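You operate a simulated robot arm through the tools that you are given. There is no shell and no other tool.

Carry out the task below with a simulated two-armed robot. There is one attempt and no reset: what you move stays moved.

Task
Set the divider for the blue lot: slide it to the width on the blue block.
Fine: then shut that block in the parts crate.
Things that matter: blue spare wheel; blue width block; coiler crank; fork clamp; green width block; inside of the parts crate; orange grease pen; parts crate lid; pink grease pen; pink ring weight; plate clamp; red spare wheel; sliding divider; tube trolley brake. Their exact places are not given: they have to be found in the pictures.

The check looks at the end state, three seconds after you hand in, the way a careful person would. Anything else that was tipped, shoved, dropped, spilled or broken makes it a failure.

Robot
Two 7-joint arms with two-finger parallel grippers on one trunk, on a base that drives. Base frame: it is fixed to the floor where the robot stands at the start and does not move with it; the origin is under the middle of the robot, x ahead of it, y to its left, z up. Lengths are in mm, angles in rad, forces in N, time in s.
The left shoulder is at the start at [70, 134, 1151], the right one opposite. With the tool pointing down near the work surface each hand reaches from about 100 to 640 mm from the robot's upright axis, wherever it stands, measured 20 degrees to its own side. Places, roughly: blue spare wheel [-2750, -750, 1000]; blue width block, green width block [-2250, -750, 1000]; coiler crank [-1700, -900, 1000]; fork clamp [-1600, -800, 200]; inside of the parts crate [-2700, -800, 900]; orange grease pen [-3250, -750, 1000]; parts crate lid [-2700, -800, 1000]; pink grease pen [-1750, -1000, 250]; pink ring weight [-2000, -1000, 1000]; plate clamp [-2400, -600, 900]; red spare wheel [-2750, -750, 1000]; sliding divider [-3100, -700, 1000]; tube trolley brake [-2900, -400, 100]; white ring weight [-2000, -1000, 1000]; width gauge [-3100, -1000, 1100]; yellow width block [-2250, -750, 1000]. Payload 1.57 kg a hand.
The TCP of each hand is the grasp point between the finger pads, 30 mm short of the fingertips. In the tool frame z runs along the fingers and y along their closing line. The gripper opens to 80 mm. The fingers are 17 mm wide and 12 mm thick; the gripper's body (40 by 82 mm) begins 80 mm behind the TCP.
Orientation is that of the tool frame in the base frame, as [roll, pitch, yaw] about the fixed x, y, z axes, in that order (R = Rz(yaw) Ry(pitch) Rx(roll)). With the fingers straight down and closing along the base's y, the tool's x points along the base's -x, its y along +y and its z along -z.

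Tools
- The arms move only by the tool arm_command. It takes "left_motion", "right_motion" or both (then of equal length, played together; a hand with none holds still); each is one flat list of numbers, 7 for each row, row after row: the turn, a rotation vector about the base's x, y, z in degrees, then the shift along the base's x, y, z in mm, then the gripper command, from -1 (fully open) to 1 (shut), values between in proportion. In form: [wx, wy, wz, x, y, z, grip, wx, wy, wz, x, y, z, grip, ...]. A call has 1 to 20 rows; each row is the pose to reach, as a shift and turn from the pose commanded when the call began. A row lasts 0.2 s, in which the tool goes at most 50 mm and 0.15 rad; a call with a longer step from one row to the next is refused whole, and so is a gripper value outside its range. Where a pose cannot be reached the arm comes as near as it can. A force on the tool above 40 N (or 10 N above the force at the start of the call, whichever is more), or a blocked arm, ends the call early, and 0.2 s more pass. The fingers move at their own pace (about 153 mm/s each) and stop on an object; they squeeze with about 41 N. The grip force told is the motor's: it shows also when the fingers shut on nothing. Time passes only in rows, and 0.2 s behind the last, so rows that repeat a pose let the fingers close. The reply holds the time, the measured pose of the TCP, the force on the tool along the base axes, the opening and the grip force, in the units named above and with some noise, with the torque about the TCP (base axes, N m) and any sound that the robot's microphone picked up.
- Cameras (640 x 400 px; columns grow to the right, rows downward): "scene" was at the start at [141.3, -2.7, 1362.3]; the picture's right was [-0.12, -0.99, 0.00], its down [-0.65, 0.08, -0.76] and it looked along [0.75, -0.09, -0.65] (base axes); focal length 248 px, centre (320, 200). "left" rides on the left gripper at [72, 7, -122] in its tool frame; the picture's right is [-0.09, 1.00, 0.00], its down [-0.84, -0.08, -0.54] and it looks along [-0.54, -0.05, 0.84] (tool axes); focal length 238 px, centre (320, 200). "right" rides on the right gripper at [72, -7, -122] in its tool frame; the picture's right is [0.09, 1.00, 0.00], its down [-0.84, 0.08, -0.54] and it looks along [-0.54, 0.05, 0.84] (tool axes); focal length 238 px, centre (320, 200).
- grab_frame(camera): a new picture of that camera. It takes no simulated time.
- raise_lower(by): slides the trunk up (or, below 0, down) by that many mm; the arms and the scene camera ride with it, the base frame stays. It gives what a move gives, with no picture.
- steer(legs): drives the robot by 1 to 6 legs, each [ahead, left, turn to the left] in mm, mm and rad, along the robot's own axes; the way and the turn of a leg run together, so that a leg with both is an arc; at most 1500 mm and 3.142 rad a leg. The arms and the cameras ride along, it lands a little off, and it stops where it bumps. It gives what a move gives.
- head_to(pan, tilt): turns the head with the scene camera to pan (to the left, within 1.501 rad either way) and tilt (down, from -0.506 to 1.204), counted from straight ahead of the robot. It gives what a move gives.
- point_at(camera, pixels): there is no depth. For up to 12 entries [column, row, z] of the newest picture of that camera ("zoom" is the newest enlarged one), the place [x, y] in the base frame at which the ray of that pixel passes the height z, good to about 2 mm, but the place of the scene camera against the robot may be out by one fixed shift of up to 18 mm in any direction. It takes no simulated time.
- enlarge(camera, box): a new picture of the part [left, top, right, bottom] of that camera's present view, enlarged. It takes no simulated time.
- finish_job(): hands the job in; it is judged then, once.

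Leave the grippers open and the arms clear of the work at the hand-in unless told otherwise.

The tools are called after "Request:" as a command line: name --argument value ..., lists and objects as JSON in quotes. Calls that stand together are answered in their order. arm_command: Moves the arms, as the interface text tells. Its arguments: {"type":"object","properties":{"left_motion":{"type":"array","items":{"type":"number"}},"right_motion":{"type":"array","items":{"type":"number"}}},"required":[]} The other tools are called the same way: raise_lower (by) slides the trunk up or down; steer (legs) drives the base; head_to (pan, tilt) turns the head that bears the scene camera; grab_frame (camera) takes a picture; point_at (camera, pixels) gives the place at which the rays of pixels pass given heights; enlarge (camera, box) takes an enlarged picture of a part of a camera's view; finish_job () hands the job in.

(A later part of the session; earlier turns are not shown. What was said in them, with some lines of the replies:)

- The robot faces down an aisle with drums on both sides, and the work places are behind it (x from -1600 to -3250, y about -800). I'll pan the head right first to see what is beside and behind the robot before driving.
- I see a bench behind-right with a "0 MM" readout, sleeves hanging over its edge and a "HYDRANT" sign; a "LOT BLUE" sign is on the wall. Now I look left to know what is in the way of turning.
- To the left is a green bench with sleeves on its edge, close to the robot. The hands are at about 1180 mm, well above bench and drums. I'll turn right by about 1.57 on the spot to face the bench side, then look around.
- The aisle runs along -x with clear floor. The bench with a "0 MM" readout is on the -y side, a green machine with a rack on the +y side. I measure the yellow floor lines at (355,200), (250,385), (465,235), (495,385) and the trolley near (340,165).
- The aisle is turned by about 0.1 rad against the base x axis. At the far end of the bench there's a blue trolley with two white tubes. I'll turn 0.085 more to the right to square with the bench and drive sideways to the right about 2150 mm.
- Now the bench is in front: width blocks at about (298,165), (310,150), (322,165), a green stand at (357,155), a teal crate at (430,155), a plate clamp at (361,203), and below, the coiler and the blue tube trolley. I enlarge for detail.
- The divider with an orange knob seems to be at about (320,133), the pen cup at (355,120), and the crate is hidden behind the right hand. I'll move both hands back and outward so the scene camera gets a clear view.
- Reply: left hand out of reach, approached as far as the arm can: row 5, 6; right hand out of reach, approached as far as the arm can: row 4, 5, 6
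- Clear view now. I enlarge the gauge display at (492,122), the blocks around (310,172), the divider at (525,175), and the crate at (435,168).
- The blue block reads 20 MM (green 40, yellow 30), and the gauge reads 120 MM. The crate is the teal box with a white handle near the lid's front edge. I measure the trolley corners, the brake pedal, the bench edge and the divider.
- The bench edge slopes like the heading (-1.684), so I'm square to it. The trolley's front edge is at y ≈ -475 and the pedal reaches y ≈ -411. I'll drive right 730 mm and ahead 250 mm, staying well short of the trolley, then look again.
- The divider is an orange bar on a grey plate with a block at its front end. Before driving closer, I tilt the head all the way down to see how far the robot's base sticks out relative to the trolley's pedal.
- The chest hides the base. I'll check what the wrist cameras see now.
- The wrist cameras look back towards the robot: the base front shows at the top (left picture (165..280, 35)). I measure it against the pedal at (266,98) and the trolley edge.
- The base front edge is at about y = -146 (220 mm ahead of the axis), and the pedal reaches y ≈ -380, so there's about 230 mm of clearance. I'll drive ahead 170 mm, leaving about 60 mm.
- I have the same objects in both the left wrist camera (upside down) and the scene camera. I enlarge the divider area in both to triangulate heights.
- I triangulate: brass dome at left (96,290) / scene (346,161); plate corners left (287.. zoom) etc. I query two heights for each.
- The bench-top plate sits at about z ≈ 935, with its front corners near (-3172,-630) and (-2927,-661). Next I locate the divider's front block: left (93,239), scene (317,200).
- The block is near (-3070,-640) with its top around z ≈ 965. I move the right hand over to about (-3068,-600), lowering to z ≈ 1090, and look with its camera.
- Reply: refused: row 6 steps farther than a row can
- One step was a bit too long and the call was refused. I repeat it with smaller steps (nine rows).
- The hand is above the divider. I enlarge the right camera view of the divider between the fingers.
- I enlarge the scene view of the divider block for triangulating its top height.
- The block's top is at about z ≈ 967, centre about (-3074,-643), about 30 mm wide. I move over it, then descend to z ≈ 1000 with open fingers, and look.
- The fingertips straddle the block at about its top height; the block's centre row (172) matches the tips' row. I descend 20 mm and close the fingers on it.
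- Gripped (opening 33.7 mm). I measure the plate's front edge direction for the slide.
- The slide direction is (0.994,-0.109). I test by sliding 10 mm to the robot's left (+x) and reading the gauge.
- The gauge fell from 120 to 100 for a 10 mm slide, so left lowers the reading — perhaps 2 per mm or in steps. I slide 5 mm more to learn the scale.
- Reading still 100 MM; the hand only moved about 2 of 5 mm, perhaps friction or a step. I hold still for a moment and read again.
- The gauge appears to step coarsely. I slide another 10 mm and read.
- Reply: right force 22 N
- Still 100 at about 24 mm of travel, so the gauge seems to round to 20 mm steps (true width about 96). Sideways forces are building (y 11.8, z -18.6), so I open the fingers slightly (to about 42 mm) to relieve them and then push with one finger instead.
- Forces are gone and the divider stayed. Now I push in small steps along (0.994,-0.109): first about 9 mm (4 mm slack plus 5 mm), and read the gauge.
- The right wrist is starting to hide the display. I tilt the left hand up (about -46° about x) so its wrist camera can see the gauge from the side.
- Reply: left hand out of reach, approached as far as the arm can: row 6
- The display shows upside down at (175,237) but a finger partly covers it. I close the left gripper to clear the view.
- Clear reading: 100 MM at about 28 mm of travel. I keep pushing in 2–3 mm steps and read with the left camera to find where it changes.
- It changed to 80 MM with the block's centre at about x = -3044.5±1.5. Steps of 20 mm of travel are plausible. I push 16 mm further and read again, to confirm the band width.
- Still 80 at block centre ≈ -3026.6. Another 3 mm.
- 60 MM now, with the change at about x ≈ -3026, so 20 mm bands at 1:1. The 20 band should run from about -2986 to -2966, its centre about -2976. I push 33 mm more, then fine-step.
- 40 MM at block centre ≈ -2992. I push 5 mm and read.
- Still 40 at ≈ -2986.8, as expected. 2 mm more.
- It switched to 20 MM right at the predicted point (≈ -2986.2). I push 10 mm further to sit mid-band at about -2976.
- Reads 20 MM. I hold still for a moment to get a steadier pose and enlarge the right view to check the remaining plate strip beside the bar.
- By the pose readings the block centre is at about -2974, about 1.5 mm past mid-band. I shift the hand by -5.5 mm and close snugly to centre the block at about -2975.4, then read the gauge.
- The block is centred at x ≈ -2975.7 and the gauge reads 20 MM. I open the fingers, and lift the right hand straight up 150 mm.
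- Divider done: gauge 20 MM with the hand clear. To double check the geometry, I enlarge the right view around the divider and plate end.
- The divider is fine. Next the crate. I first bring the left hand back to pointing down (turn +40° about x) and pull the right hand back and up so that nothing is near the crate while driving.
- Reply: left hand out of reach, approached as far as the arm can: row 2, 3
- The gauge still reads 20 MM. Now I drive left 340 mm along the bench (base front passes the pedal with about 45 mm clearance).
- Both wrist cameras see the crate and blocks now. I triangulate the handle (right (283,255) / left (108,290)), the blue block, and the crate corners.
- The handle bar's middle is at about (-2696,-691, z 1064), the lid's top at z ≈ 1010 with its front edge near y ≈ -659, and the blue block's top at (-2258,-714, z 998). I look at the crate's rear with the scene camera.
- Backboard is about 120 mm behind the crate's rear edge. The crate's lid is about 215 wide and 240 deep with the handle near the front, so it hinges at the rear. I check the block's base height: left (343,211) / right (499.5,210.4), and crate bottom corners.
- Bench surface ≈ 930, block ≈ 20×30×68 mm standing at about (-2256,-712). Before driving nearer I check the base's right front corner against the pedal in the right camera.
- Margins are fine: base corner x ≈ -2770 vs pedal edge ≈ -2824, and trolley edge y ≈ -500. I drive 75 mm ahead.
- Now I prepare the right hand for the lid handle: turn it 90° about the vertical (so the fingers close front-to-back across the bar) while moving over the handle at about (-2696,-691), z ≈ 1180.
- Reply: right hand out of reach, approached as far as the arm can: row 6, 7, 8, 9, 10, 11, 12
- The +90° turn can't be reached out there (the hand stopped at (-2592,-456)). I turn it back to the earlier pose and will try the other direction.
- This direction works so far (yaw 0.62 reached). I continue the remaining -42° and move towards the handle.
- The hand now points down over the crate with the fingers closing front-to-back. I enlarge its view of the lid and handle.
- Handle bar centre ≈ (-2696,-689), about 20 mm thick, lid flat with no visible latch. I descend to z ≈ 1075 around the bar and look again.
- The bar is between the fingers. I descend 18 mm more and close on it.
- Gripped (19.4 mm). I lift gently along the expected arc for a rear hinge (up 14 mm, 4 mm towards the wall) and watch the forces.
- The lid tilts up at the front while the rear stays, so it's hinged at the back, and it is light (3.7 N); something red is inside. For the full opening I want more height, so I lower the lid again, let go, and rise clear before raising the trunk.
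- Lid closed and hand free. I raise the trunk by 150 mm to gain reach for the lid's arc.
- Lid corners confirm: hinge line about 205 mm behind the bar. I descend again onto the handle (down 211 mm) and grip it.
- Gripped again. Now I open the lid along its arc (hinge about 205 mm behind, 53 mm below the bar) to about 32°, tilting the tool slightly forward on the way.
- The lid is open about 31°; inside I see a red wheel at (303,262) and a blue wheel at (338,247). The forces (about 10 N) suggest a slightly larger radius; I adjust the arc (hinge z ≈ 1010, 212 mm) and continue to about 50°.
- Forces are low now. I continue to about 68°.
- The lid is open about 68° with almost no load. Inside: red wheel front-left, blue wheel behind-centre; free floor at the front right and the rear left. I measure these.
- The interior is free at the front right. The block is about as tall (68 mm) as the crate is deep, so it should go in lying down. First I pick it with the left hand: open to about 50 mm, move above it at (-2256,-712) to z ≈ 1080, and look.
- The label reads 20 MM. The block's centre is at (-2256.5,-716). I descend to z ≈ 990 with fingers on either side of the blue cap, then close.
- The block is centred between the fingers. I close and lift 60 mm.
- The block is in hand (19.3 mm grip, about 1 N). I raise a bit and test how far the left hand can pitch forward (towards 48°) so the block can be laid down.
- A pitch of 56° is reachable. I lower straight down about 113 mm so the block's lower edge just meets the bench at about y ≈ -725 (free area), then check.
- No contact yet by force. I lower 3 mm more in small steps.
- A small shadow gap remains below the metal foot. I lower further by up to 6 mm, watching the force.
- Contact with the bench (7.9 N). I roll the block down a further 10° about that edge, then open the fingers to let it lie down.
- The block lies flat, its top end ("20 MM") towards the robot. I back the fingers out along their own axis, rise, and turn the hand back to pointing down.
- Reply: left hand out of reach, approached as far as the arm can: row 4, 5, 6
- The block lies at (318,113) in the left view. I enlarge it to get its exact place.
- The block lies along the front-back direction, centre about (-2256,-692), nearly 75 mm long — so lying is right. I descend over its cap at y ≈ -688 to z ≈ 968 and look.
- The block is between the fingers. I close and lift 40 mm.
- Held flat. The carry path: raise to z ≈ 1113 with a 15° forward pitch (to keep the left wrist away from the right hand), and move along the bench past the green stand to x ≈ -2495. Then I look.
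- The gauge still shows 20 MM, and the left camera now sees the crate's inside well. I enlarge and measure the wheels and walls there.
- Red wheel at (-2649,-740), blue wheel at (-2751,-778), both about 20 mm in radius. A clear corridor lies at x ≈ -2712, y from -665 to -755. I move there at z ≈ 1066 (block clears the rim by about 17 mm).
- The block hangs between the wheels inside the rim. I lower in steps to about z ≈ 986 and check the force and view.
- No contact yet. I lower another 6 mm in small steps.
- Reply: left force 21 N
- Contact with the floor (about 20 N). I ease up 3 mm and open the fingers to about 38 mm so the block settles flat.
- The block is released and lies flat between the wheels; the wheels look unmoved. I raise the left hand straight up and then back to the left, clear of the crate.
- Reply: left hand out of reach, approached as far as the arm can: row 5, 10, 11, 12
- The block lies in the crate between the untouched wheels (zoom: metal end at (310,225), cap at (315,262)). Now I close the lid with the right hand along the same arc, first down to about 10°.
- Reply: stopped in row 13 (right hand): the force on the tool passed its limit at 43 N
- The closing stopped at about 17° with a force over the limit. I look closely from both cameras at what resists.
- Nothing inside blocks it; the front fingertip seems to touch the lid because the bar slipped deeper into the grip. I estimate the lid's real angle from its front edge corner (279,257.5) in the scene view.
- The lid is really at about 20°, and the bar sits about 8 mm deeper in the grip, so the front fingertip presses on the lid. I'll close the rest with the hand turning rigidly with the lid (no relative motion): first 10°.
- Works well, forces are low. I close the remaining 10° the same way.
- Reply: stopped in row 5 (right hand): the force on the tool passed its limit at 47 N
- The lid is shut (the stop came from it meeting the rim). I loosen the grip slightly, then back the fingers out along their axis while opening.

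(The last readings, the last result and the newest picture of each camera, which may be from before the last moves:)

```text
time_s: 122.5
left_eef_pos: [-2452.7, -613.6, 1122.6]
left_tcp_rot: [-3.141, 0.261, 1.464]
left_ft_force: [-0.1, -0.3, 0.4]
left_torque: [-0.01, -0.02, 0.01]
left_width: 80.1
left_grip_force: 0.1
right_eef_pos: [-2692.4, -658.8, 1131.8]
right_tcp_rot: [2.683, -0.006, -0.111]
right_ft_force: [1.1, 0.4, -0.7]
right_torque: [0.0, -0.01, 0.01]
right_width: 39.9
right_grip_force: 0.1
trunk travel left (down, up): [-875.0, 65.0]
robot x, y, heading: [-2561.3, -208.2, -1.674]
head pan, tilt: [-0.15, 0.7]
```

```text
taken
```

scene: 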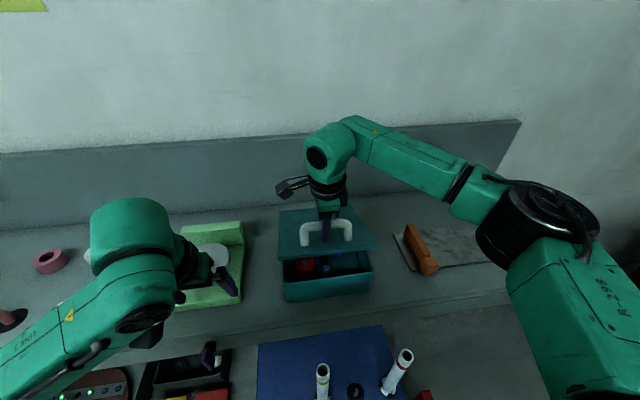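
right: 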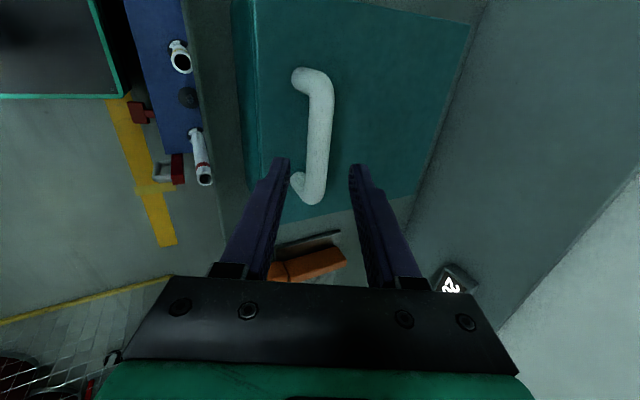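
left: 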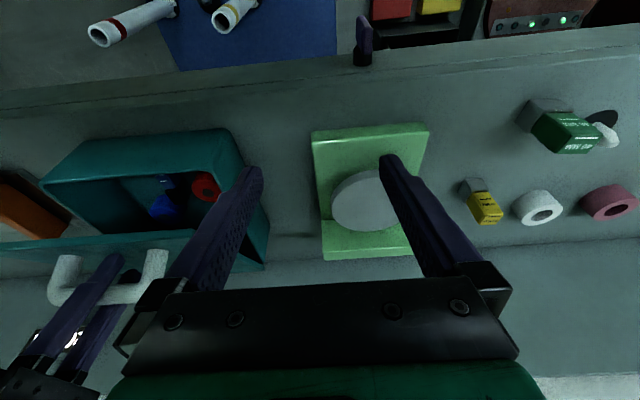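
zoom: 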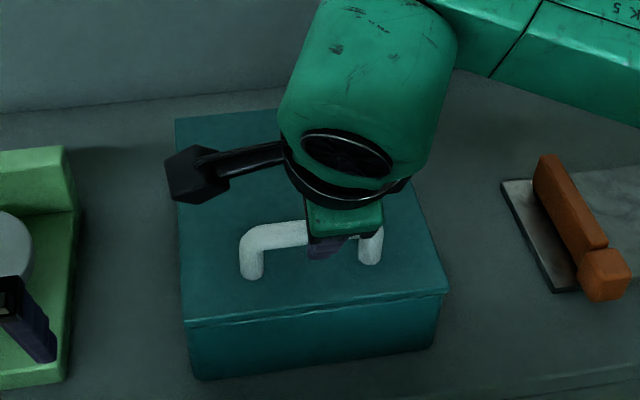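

The hand is free and the lid is shut. I lift the right hand away and turn it upright, and bring the left hand back too.

Request:
arm_command --right_motion '[0, 0, 0, 0, 20, 40, -0.5, 5, -0.54, 0, 0, 40, 75, -1, 12, -1.3, 0, 0, 60, 100, -1, 19, -2, 0, 0, 80, 110, -1, 26, -2.8, 0, 0, 100, 115, -1, 26, -2.8, 0, 0, 120, 115, -1, 26, -2.8, 0, 0, 120, 115, -1]' --left_motion '[0, 0, 0, 10, 0, 40, -1, 5, -0.54, 0, 30, 10, 70, -1, 10, -1.07, 0, 60, 30, 90, -1, 14.9, -1.6, 0, 90, 50, 100, -1, 14.9, -1.6, 0, 110, 70, 100, -1, 14.9, -1.6, 0, 110, 90, 100, -1, 14.9, -1.6, 0, 110, 90, 100, -1]'

Request:
grab_frame --camera "scene"

Request:
grab_frame --camera "left"

Request:
grab_frame --camera "right"

```text
time_s: 124.1
left_eef_pos: [-2341.0, -529.3, 1226.8]
left_tcp_rot: [-3.141, -0.005, 1.465]
left_ft_force: [-0.4, -0.1, -0.8]
left_torque: [-0.04, 0.0, 0.02]
left_width: 79.8
left_grip_force: 0.0
left hand out of reach, approached as far as the arm can: row 6, 7
right_eef_pos: [-2692.9, -534.8, 1244.4]
right_tcp_rot: [3.141, -0.005, -0.116]
right_ft_force: [-0.3, 0.0, -0.3]
right_torque: [0.05, -0.04, 0.04]
right_width: 80.3
right_grip_force: 0.1
trunk travel left (down, up): [-875.0, 65.0]
robot x, y, heading: [-2564.3, -208.9, -1.679]
head pan, tilt: [-0.15, 0.7]
```

```text
taken
```

scene: 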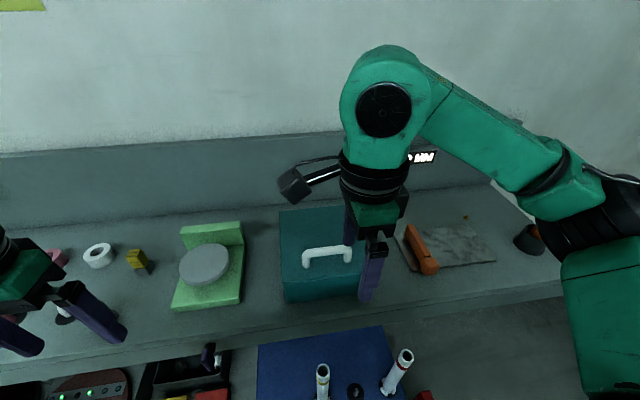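

```text
taken
```

left: 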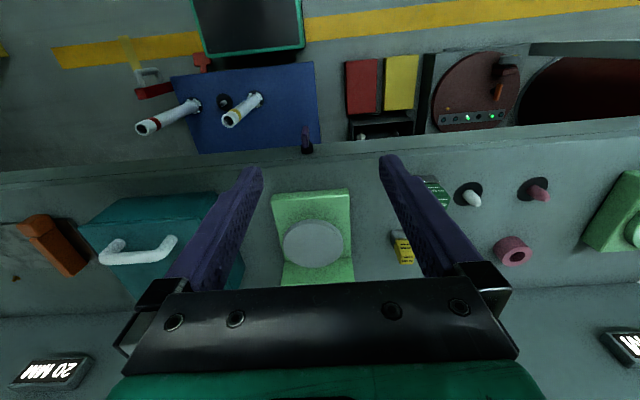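

```text
taken
```

right: 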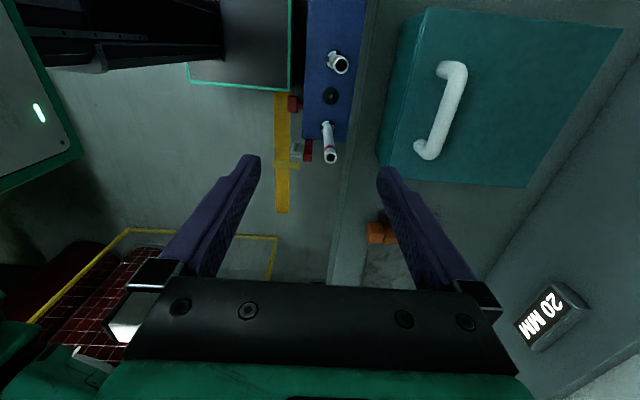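

Gauge still 20 MM and the lid looks shut. I back the robot off 180 mm (straight back, clear of the trolley and pedal) and check everything from further away.

Request:
steer --legs '[[-200, 0, 0]]'

Request:
head_to --pan 0.0 --tilt 0.65

Request:
grab_frame --camera "scene"

Request:
grab_frame --camera "left"

```text
time_s: 125.7
left_eef_pos: [-2319.9, -334.9, 1226.0]
left_tcp_rot: [-3.141, -0.007, 1.467]
left_ft_force: [-0.6, -0.4, 0.0]
left_torque: [0.0, -0.01, -0.02]
left_width: 80.4
left_grip_force: 0.0
right_eef_pos: [-2670.9, -341.3, 1244.4]
right_tcp_rot: [3.141, -0.004, -0.112]
right_ft_force: [-0.3, -1.1, 0.0]
right_torque: [0.04, 0.01, -0.02]
right_width: 79.9
right_grip_force: 0.0
trunk travel left (down, up): [-875.0, 65.0]
robot x, y, heading: [-2542.7, -14.8, -1.676]
head pan, tilt: [-0.15, 0.7]
```

```text
time_s: 126.4
left_eef_pos: [-2319.8, -333.3, 1227.5]
left_tcp_rot: [3.142, -0.004, 1.466]
left_ft_force: [0.7, -0.2, -0.3]
left_torque: [0.0, 0.01, -0.01]
left_width: 80.1
left_grip_force: 0.1
right_eef_pos: [-2670.9, -337.6, 1245.2]
right_tcp_rot: [3.138, -0.007, -0.112]
right_ft_force: [0.0, 1.1, -0.2]
right_torque: [-0.01, -0.02, 0.01]
right_width: 80.1
right_grip_force: 0.0
trunk travel left (down, up): [-875.0, 65.0]
robot x, y, heading: [-2540.7, -12.1, -1.68]
head pan, tilt: [0.0, 0.649]
```

```text
taken
```

scene: 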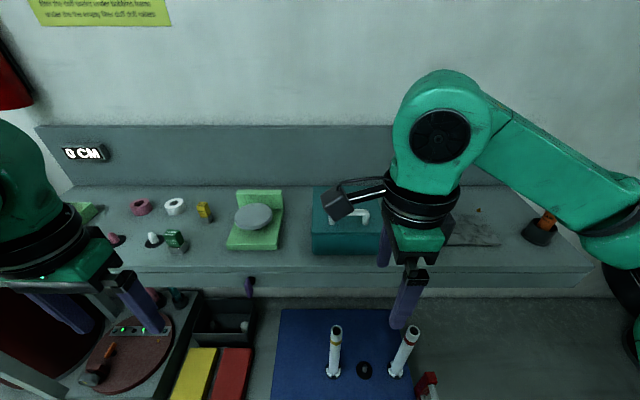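

```text
taken
```

left: 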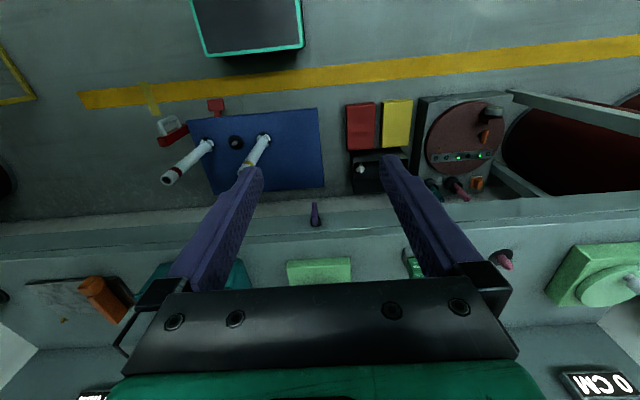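

I move the right hand aside to clear the view for a last inspection.

Request:
arm_command --right_motion '[0, 0, 8, -40, 10, 0, -1, 0, 0, 16, -80, 20, 0, -1, 0, 0, 24, -120, 30, 0, -1, 0, 0, 32, -160, 45, 0, -1, 0, 0, 40, -200, 60, 0, -1, 0, 0, 48, -230, 75, 0, -1, 0, 0, 48, -230, 75, 0, -1]'

Request:
head_to --pan -0.2 --tilt 0.6

Request:
grab_frame --camera "scene"

```text
time_s: 128.0
left_eef_pos: [-2318.5, -330.8, 1228.1]
left_tcp_rot: [-3.142, -0.003, 1.467]
left_ft_force: [0.3, 0.1, -0.2]
left_torque: [0.01, 0.02, 0.0]
left_width: 79.9
left_grip_force: 0.2
right_eef_pos: [-2885.1, -294.5, 1241.5]
right_tcp_rot: [3.139, -0.004, 0.727]
right_ft_force: [0.7, 0.5, -0.1]
right_torque: [0.01, -0.01, -0.01]
right_width: 80.2
right_grip_force: 0.0
right hand out of reach, approached as far as the arm can: row 5, 6, 7
trunk travel left (down, up): [-875.0, 65.0]
robot x, y, heading: [-2538.8, -12.4, -1.679]
head pan, tilt: [0.0, 0.649]
```

```text
time_s: 128.7
left_eef_pos: [-2319.6, -331.8, 1227.4]
left_tcp_rot: [-3.14, -0.002, 1.467]
left_ft_force: [-0.6, 0.8, -0.6]
left_torque: [0.01, -0.01, -0.01]
left_width: 80.3
left_grip_force: 0.1
right_eef_pos: [-2885.3, -295.3, 1241.8]
right_tcp_rot: [3.138, -0.003, 0.725]
right_ft_force: [1.8, 0.4, 0.0]
right_torque: [0.01, 0.03, 0.01]
right_width: 80.1
right_grip_force: 0.1
trunk travel left (down, up): [-875.0, 65.0]
robot x, y, heading: [-2542.3, -12.3, -1.674]
head pan, tilt: [-0.201, 0.6]
```

```text
taken
```

scene: 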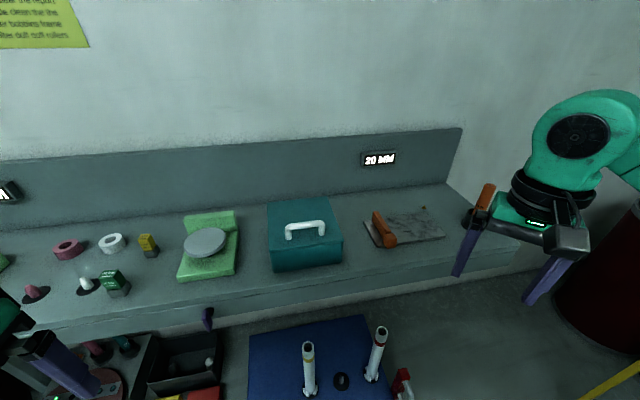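

Request:
enlarge --camera "scene" --box '[240, 180, 370, 290]'

Request:
enlarge --camera "scene" --box '[340, 130, 500, 270]'

Request:
enlarge --camera "scene" --box '[0, 190, 260, 330]'

```text
3.64 times, centred on (305, 235) of scene
```

zoom: 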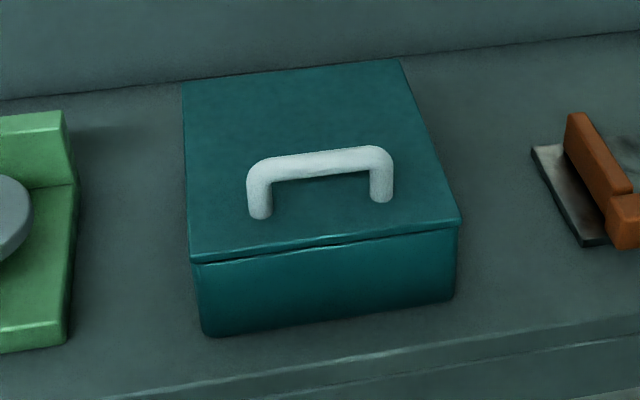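

```text
2.86 times, centred on (420, 200) of scene
```

zoom: 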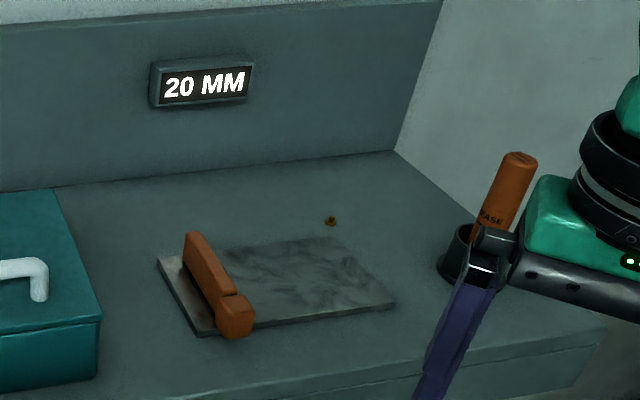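

```text
2.46 times, centred on (130, 260) of scene
```

zoom: 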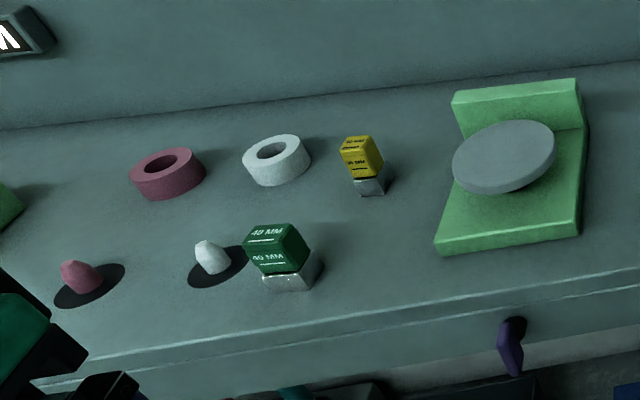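

Final state as seen:
- The gauge reads 20 MM, matching the blue block.
- The crate lid is shut, with the blue block lying inside.
- The green and yellow blocks, ring weights, stand, pen cup and trolley are undisturbed.
- Both grippers are open and clear of the bench.

I hand in.

Request:
finish_job

```text
The job is handed in.
```

The divider is set to the blue lot's width: the gauge reads 20 MM, matching the blue block. That block is now lying inside the parts crate with the lid shut. I've handed the job in but haven't seen the check's result.

- **Divider accuracy:** the gauge only shows 20 mm steps, so I placed the divider in the middle of the 20 band. By my measurements the true width is within about 2 mm of 20, assuming the gauge rounds to the nearest step.
- **Block lying down:** standing up, it looked about as tall as the crate is deep, so I laid it flat between the red and blue spare wheels. The wheels looked unmoved in the last view before the lid closed.
- **Lid:** closing was interrupted once when a fingertip pressed on the lid. I finished it with the hand turning along with the lid. The final picture shows it shut.

In the final pictures the other bench items and the tube trolley looked undisturbed. Both grippers are open and clear of the bench.
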